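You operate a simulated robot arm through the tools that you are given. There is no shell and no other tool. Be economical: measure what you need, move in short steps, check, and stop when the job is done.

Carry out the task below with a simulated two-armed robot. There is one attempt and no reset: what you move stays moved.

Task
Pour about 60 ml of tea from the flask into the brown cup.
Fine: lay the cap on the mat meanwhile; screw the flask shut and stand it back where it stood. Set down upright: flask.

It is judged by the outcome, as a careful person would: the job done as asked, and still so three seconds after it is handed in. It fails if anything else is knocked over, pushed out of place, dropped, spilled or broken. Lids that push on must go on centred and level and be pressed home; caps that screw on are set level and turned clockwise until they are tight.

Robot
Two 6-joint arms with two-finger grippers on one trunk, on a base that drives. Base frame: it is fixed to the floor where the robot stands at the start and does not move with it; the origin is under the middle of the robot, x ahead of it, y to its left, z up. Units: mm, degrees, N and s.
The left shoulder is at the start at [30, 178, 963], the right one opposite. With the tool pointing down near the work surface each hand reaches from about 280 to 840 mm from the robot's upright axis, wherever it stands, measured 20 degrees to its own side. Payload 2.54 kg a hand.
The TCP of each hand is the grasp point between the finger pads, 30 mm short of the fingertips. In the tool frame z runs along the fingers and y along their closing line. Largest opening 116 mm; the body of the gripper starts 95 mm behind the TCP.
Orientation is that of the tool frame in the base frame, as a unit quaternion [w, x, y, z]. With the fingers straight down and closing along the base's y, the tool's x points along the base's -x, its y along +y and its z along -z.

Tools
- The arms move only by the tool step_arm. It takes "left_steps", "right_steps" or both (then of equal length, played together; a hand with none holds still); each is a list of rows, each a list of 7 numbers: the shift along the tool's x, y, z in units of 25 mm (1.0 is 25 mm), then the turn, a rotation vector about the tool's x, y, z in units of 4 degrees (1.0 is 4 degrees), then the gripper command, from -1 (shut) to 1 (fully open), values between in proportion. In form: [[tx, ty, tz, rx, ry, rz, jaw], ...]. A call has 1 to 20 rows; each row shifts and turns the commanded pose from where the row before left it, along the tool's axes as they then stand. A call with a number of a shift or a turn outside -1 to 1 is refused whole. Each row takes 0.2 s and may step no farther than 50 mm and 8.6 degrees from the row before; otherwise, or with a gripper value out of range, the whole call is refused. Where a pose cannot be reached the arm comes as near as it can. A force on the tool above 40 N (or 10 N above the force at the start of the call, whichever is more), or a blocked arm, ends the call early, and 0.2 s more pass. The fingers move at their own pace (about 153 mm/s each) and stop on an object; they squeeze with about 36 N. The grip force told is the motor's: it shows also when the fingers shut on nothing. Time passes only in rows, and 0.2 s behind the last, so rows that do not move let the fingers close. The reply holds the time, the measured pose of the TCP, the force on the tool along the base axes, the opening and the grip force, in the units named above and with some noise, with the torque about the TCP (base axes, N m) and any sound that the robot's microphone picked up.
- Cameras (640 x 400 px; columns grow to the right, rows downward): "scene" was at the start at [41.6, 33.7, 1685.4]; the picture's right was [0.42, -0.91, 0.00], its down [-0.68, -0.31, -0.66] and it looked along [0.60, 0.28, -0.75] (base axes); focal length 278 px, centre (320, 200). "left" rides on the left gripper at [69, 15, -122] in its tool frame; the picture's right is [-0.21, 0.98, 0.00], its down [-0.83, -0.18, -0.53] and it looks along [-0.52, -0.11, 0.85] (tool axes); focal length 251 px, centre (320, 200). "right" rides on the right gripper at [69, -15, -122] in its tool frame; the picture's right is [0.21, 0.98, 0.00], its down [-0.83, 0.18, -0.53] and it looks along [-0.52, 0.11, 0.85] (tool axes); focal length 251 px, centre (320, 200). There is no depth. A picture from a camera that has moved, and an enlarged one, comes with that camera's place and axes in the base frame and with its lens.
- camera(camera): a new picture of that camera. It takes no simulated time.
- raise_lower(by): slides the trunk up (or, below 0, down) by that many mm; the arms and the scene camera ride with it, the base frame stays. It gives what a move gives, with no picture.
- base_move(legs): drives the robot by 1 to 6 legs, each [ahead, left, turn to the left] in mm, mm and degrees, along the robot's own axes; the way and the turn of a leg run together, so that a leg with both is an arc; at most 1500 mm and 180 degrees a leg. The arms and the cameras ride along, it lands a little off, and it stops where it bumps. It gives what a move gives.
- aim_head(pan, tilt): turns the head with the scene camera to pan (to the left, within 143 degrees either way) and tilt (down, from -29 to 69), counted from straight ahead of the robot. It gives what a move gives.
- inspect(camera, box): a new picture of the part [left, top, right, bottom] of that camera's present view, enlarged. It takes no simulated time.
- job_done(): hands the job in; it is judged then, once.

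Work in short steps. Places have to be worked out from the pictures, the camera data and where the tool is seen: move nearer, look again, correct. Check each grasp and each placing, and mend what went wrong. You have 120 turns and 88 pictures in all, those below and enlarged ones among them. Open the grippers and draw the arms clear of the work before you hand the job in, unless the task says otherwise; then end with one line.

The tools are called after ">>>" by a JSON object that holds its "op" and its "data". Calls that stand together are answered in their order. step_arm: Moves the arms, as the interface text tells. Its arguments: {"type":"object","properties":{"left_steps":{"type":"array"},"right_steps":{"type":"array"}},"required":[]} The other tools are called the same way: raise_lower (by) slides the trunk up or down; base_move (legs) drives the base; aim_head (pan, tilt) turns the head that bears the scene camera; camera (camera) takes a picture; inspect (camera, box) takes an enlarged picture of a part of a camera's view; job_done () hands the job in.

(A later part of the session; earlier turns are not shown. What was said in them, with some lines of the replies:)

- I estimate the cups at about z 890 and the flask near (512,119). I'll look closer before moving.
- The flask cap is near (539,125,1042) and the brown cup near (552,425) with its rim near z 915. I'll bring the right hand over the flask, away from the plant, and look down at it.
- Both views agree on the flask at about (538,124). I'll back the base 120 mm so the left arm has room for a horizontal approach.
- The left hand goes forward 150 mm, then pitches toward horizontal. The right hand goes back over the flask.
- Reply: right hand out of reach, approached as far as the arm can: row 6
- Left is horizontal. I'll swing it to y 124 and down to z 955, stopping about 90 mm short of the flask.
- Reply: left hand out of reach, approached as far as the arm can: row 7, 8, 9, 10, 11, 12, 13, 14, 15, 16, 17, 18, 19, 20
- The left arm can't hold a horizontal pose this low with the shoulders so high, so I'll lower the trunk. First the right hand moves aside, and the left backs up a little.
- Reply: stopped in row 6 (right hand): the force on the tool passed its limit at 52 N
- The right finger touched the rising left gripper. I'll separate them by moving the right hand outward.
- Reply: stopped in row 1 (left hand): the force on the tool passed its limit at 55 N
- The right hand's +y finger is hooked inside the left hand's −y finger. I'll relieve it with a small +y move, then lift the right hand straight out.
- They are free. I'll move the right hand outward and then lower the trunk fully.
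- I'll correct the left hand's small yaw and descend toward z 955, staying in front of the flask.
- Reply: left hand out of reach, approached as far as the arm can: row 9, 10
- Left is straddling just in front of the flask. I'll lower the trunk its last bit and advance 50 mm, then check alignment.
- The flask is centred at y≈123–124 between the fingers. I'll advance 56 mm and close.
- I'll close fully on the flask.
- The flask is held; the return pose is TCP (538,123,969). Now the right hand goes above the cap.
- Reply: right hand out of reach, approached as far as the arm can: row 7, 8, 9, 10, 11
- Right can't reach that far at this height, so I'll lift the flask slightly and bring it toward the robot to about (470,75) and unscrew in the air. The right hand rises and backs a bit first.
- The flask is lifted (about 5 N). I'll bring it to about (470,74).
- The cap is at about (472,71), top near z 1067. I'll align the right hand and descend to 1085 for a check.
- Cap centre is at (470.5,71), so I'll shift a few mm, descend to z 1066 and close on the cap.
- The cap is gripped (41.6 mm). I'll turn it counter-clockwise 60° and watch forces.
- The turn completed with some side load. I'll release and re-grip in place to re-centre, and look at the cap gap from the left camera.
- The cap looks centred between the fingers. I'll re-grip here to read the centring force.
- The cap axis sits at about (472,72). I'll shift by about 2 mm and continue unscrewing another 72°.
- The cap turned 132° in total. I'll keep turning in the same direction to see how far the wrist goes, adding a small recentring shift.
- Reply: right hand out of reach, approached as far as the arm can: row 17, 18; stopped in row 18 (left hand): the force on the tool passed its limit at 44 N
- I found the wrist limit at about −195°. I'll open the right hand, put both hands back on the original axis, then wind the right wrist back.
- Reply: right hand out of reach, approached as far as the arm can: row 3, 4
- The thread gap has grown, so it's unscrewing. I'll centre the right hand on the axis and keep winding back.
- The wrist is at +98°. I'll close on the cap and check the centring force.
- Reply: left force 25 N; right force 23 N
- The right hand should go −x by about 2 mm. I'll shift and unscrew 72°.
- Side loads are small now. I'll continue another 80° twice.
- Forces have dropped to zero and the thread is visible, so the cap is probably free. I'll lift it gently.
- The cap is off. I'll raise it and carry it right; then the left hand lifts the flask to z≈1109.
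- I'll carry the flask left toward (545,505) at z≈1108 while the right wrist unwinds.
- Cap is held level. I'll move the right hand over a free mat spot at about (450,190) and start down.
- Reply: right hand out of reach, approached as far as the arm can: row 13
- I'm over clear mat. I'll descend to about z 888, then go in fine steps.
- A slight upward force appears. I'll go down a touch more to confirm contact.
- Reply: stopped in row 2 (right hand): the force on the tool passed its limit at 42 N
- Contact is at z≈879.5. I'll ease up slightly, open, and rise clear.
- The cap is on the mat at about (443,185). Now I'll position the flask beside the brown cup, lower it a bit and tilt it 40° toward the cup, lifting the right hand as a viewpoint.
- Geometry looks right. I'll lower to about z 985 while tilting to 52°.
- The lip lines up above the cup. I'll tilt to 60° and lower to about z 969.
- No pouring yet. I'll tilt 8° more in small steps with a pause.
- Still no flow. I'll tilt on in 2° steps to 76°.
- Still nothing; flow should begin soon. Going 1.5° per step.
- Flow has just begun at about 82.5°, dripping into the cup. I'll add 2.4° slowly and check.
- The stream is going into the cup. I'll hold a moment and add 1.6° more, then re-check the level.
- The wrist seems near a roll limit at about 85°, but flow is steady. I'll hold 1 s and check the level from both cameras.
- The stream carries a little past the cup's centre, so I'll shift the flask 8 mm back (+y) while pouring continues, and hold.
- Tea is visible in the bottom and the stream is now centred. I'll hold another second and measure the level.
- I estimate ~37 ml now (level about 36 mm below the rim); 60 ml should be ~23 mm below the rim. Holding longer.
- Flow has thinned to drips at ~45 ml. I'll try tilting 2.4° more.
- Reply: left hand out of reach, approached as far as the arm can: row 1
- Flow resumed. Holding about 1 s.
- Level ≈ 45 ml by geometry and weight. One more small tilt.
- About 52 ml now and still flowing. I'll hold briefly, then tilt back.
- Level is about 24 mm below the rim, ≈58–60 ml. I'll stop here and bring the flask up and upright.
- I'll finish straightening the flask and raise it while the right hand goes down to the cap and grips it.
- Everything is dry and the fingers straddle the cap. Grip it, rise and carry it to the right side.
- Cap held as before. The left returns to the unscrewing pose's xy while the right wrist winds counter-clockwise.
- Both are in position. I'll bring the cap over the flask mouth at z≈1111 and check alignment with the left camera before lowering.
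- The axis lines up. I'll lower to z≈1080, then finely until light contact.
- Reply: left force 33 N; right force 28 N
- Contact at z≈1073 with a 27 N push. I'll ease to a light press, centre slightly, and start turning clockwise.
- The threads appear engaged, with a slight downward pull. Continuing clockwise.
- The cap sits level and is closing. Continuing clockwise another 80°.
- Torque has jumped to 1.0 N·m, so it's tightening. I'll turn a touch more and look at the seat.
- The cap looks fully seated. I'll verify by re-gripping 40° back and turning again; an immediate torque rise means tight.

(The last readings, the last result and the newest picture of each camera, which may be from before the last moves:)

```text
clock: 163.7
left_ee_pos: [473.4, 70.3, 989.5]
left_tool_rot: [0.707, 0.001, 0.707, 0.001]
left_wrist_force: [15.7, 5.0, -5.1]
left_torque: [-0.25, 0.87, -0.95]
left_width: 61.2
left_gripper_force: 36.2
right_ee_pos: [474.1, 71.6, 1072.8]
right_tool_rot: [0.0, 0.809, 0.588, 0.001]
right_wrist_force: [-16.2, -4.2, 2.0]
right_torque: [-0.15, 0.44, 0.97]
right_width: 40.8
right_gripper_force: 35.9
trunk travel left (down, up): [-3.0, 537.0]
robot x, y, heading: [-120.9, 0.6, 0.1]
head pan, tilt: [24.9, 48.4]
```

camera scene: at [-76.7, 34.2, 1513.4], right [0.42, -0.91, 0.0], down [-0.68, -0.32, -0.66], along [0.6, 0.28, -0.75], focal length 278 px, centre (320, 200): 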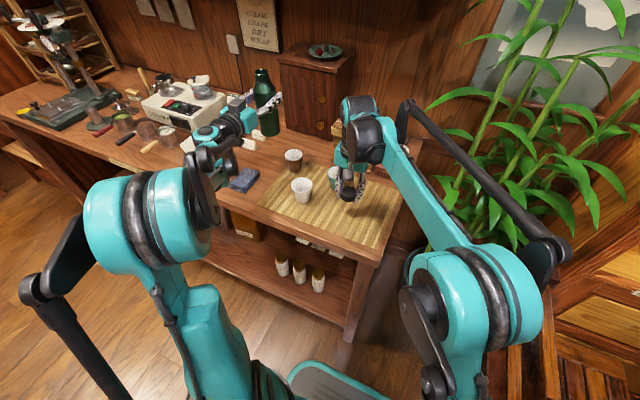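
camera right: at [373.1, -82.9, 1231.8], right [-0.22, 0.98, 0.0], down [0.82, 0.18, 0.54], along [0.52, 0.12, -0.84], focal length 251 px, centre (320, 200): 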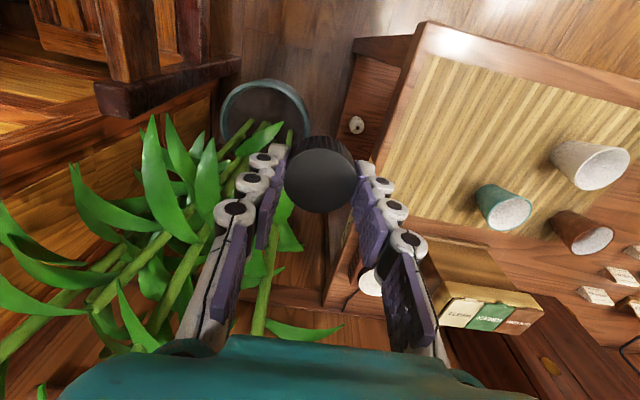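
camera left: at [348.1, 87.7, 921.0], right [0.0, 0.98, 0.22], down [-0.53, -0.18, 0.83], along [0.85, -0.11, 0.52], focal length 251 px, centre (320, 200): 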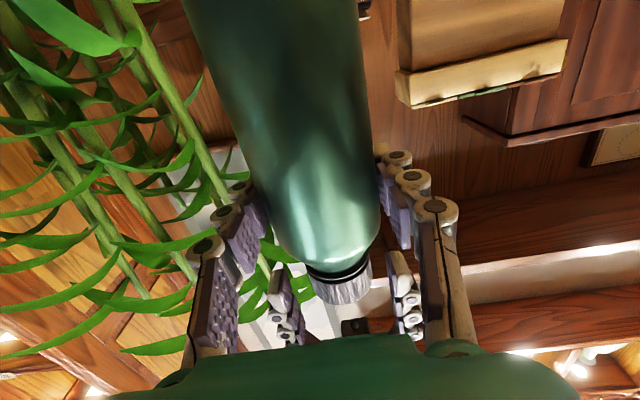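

Torque hit ~1 N·m within 12°, so the cap is tight. I'll release, raise and move the right hand clear.

>>> {"op": "step_arm", "data": {"right_steps": [[0, 0, 0, 0, 0, 0, 0.2], [0, 0, 0, 0, 0, 0, 0.3], [0, 0, 0, 0, 0, 0, 0.3], [0, 0, -0.8, 0, 0, 0, 0.3], [0, 0, -0.8, 0, 0, 0, 0.3], [0, 0, -0.5, 0, 0, 0, 0.3], [-0.81, 0.084, 0, 0, 0, 0, 0.3], [-0.81, 0.084, 0, 0, 0, 0, 0.3], [-0.81, 0.084, 0, 0, 0, 0, 0.3], [-0.81, 0.084, 0, 0, 0, 0, 0.3], [-0.81, 0.084, 0, 0, 0, 0, 0.3], [-0.81, 0.084, 0, 0, 0, 0, 0.3], [-0.81, 0.084, 0, 0, 0, 0, 0.3]]}}

>>> {"op": "camera", "data": {"camera": "scene"}}

```text
clock: 166.5
left_ee_pos: [472.9, 71.2, 989.3]
left_tool_rot: [0.707, 0.001, 0.707, 0.001]
left_wrist_force: [-0.1, -0.3, -3.2]
left_torque: [0.0, -0.01, -0.03]
left_width: 61.1
left_gripper_force: 35.8
right_ee_pos: [444.0, -67.2, 1122.7]
right_tool_rot: [0.001, 0.808, 0.589, 0.001]
right_wrist_force: [0.6, -0.7, -0.6]
right_torque: [-0.01, 0.0, 0.0]
right_width: 75.4
right_gripper_force: 0.0
trunk travel left (down, up): [-3.0, 537.0]
robot x, y, heading: [-116.6, 2.2, 0.1]
head pan, tilt: [24.9, 48.4]
```

```text
20 pictures are left
camera scene: at [-77.0, 33.3, 1513.4], right [0.42, -0.91, 0.0], down [-0.68, -0.32, -0.66], along [0.6, 0.28, -0.75], focal length 278 px, centre (320, 200)
```

scene: 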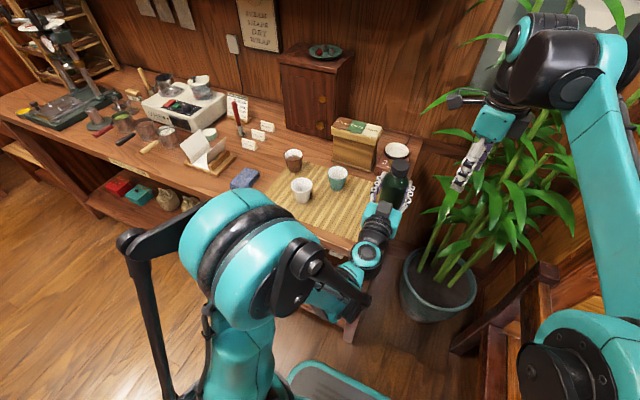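

I'll carry the flask back over its place at (538,123) and lower it most of the way.

>>> {"op": "step_arm", "data": {"left_steps": [[0, 0.15, 0.19, 0, 0, 0, -1], [0, 0.3, 0.375, 0, 0, 0, -1], [0, 0.3, 0.375, 0, 0, 0, -1], [0, 0.3, 0.375, 0, 0, 0, -1], [0, 0.3, 0.375, 0, 0, 0, -1], [0, 0.3, 0.375, 0, 0, 0, -1], [0, 0.3, 0.375, 0, 0, 0, -1], [0, 0.12, 0.15, 0, 0, 0, -1], [0.25, 0, 0, 0, 0, 0, -1], [0.25, 0, 0, 0, 0, 0, -1], [0.1, 0, 0, 0, 0, 0, -1], [0, 0, 0, 0, 0, 0, -1]]}}

>>> {"op": "inspect", "data": {"camera": "scene", "box": [280, 120, 440, 220]}}

```text
clock: 169.1
left_ee_pos: [539.0, 123.9, 973.8]
left_tool_rot: [0.707, 0.0, 0.707, 0.001]
left_wrist_force: [0.7, 0.0, -3.4]
left_torque: [0.0, 0.02, 0.02]
left_width: 60.9
left_gripper_force: 36.3
right_ee_pos: [443.0, -67.5, 1123.1]
right_tool_rot: [0.001, 0.809, 0.588, 0.002]
right_wrist_force: [-0.4, -0.5, -0.8]
right_torque: [0.0, -0.01, 0.03]
right_width: 75.3
right_gripper_force: 0.1
trunk travel left (down, up): [-3.0, 537.0]
robot x, y, heading: [-118.9, -0.3, -0.2]
head pan, tilt: [24.9, 48.4]
```

```text
4.00 times, centred on (360, 170) of scene
camera zoom: at [-76.8, 33.7, 1513.4], right [0.42, -0.91, 0.0], down [-0.68, -0.32, -0.66], along [0.6, 0.28, -0.75], focal length 1112 px, centre (160, 320)
```

zoom: 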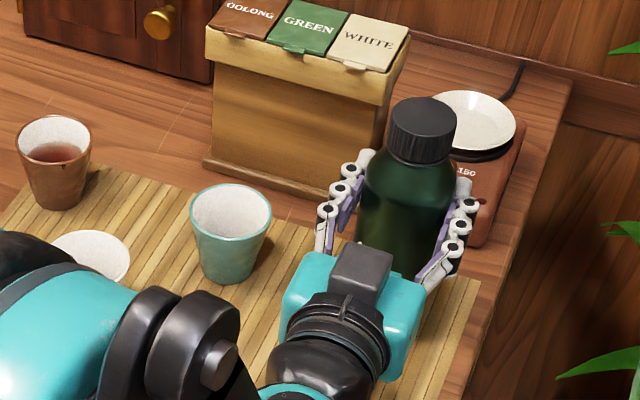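

It matches the original picture position. Lowering finely until contact.

>>> {"op": "step_arm", "data": {"left_steps": [[0.06, 0, 0, 0, 0, 0, -1], [0.06, 0, 0, 0, 0, 0, -1], [0, 0, 0, 0, 0, 0, -1]]}}

```text
clock: 169.9
left_ee_pos: [536.2, 122.2, 973.1]
left_tool_rot: [0.708, 0.001, 0.706, 0.002]
left_wrist_force: [7.7, 3.9, 29.0]
left_torque: [0.07, -0.37, -0.03]
left_width: 60.7
left_gripper_force: 36.0
right_ee_pos: [442.7, -68.7, 1124.8]
right_tool_rot: [0.001, 0.809, 0.588, 0.003]
right_wrist_force: [-0.7, -0.2, 1.1]
right_torque: [-0.02, -0.02, -0.01]
right_width: 75.4
right_gripper_force: 0.2
trunk travel left (down, up): [-3.0, 537.0]
robot x, y, heading: [-113.6, 0.2, 0.2]
head pan, tilt: [24.9, 48.4]
```

The flask is on the mat (29 N). I'll ease the press off and open gently.

>>> {"op": "step_arm", "data": {"left_steps": [[-0.1, 0, 0, 0, 0, 0, -1], [0, 0, 0, 0, 0, 0, -1]]}}

```text
clock: 170.5
left_ee_pos: [537.8, 123.2, 973.1]
left_tool_rot: [0.707, 0.002, 0.707, 0.002]
left_wrist_force: [-0.2, -0.2, -3.5]
left_torque: [-0.01, -0.03, 0.0]
left_width: 60.8
left_gripper_force: 36.1
right_ee_pos: [443.7, -67.1, 1122.7]
right_tool_rot: [0.001, 0.808, 0.589, 0.002]
right_wrist_force: [-0.1, 0.6, 0.0]
right_torque: [-0.01, 0.0, 0.0]
right_width: 75.5
right_gripper_force: 0.1
trunk travel left (down, up): [-3.0, 537.0]
robot x, y, heading: [-118.8, 2.1, 0.1]
head pan, tilt: [24.9, 48.4]
```

>>> {"op": "step_arm", "data": {"left_steps": [[0.05, 0, 0, 0, 0, 0, -1], [0, 0, 0, 0, 0, 0, -1]]}}

```text
clock: 171.1
left_ee_pos: [538.4, 123.2, 972.4]
left_tool_rot: [0.707, 0.0, 0.707, 0.002]
left_wrist_force: [2.9, -0.4, 5.3]
left_torque: [-0.15, -0.22, 0.05]
left_width: 60.7
left_gripper_force: 35.7
right_ee_pos: [443.0, -68.7, 1123.2]
right_tool_rot: [0.001, 0.809, 0.588, 0.002]
right_wrist_force: [0.2, -0.3, -0.6]
right_torque: [0.01, 0.01, 0.01]
right_width: 75.2
right_gripper_force: 0.1
trunk travel left (down, up): [-3.0, 537.0]
robot x, y, heading: [-114.6, 1.3, -0.0]
head pan, tilt: [24.9, 48.4]
```

Light contact. I'll open the fingers slowly and check it stands.

>>> {"op": "step_arm", "data": {"left_steps": [[0, 0, 0, 0, 0, 0, 0.12], [0, 0, 0, 0, 0, 0, 0.3], [0, 0, 0, 0, 0, 0, 0.6], [0, 0, 0, 0, 0, 0, 0.9], [0, 0, 0, 0, 0, 0, 0.9]]}}

>>> {"op": "inspect", "data": {"camera": "scene", "box": [280, 120, 440, 220]}}

```text
clock: 172.3
left_ee_pos: [537.7, 122.5, 972.3]
left_tool_rot: [0.707, 0.0, 0.707, 0.002]
left_wrist_force: [0.5, -1.5, 0.1]
left_torque: [-0.03, 0.0, -0.01]
left_width: 110.2
left_gripper_force: 0.0
right_ee_pos: [442.9, -68.3, 1121.9]
right_tool_rot: [0.001, 0.808, 0.589, 0.002]
right_wrist_force: [0.0, -0.1, -0.5]
right_torque: [0.05, -0.01, 0.03]
right_width: 75.5
right_gripper_force: 0.0
trunk travel left (down, up): [-3.0, 537.0]
robot x, y, heading: [-120.6, 0.8, -0.2]
head pan, tilt: [24.9, 48.4]
```

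```text
4.00 times, centred on (360, 170) of scene
camera zoom: at [-77.2, 33.6, 1513.4], right [0.42, -0.91, 0.0], down [-0.68, -0.32, -0.66], along [0.6, 0.28, -0.75], focal length 1112 px, centre (160, 320)
```

zoom: 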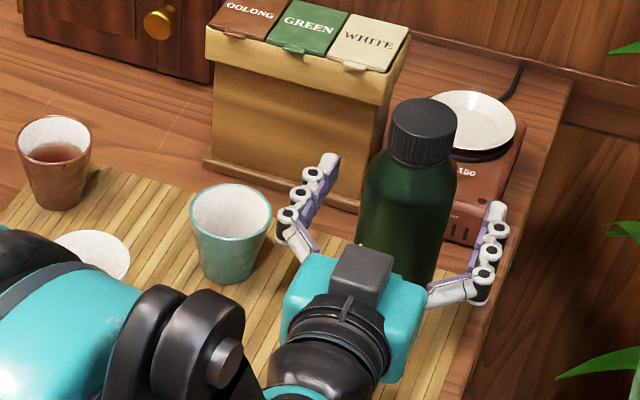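

The flask stands upright in its place. I'll withdraw the left hand straight back and up.

>>> {"op": "step_arm", "data": {"left_steps": [[0, 0, -0.6, 0, 0, 0, 0.9], [0, 0, -0.8, 0, 0, 0, 0.9], [0, 0, -0.8, 0, 0, 0, 0.9], [0, 0, -0.8, 0, 0, 0, 0.9], [0, 0, -0.7, 0, 0, 0, 0.9], [-0.8, 0, 0, 0, 0, 0, 0.9], [-0.8, 0, 0, 0, 0, 0, 0.9], [-0.8, 0, 0, 0, 0, 0, 0.9], [0, 0, 0, 0, 0, 0, 0.9]]}}

>>> {"op": "inspect", "data": {"camera": "scene", "box": [240, 110, 440, 230]}}

>>> {"op": "inspect", "data": {"camera": "scene", "box": [275, 130, 315, 170]}}

```text
clock: 174.3
left_ee_pos: [447.1, 124.1, 1031.9]
left_tool_rot: [0.707, 0.001, 0.707, 0.003]
left_wrist_force: [-0.4, 0.0, -0.2]
left_torque: [0.04, -0.01, 0.03]
left_width: 110.3
left_gripper_force: 0.1
right_ee_pos: [443.9, -68.2, 1122.7]
right_tool_rot: [0.001, 0.808, 0.589, 0.002]
right_wrist_force: [0.4, -1.5, -0.1]
right_torque: [0.02, 0.0, -0.02]
right_width: 75.2
right_gripper_force: 0.1
trunk travel left (down, up): [-3.0, 537.0]
robot x, y, heading: [-117.9, 0.3, 0.1]
head pan, tilt: [24.9, 48.4]
```

```text
3.20 times, centred on (340, 170) of scene
camera zoom: at [-77.0, 33.6, 1513.4], right [0.42, -0.91, 0.0], down [-0.68, -0.32, -0.66], along [0.6, 0.28, -0.75], focal length 889 px, centre (256, 296)
```

zoom: 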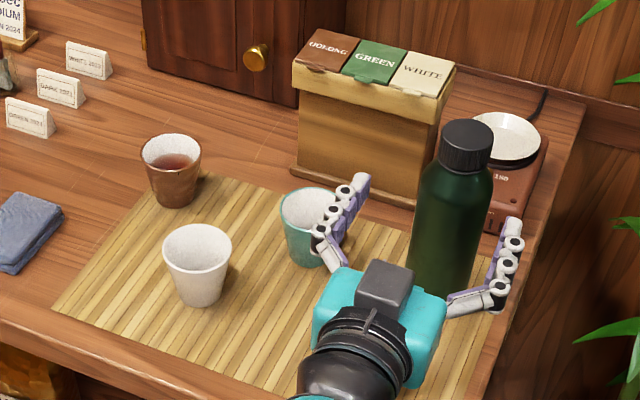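

```text
10.00 times, centred on (295, 150) of scene
camera zoom: at [-77.0, 33.6, 1513.4], right [0.42, -0.91, 0.0], down [-0.68, -0.32, -0.66], along [0.6, 0.28, -0.75], focal length 2780 px, centre (570, 700)
```

zoom: 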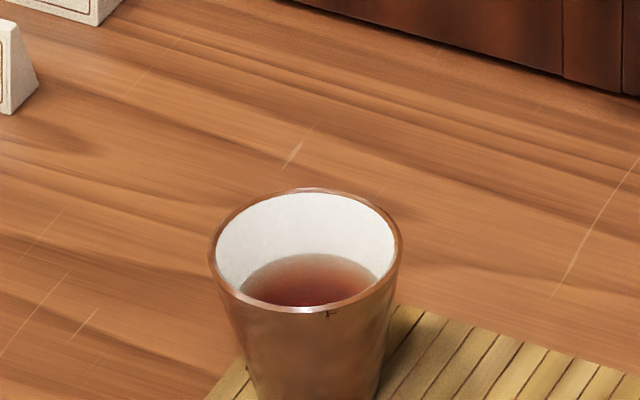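

The tea level reads about 60 ml, and everything is dry and in place. I'll raise the left hand further clear.

>>> {"op": "step_arm", "data": {"left_steps": [[-1, 0, 0, 0, 0, 0, 0.9], [-1, 0, 0, 0, 0, 0, 0.9], [-1, 0, 0, 0, 0, 0, 0.9], [-1, 0.3, 0, 0, 0, 0, 0.9], [-1, 0.5, 0, 0, 0, 0, 0.9], [0, 0, 0, 0, 0, 0, 0.9]]}}

>>> {"op": "camera", "data": {"camera": "scene"}}

```text
clock: 175.7
left_ee_pos: [446.7, 145.3, 1157.4]
left_tool_rot: [0.707, 0.0, 0.707, 0.003]
left_wrist_force: [-0.4, 0.3, -0.1]
left_torque: [0.0, -0.02, 0.01]
left_width: 110.0
left_gripper_force: 0.0
right_ee_pos: [442.8, -68.1, 1123.9]
right_tool_rot: [0.0, 0.808, 0.589, 0.002]
right_wrist_force: [0.2, -0.4, -0.1]
right_torque: [-0.04, 0.01, 0.0]
right_width: 75.4
right_gripper_force: 0.0
trunk travel left (down, up): [-3.0, 537.0]
robot x, y, heading: [-120.7, -1.0, -0.1]
head pan, tilt: [24.9, 48.4]
```

```text
15 pictures are left
camera scene: at [-77.1, 33.6, 1513.4], right [0.42, -0.91, 0.0], down [-0.68, -0.32, -0.66], along [0.6, 0.28, -0.75], focal length 278 px, centre (320, 200)
```

scene: 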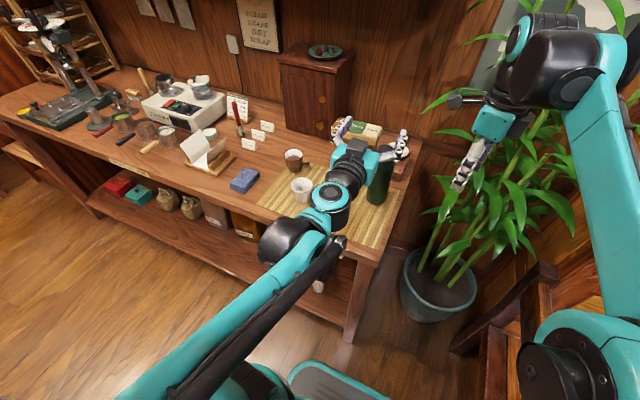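

The arms are clear, the flask is closed and standing, and the cup is filled. I'm handing in.

>>> {"op": "job_done", "data": {}}

```text
The job is handed in.
```

I poured about 60 ml of tea into the brown cup (estimated from the tea level and the flask's weight), then screwed the cap tight and stood the flask upright back in its place, with nothing spilled that I could see.
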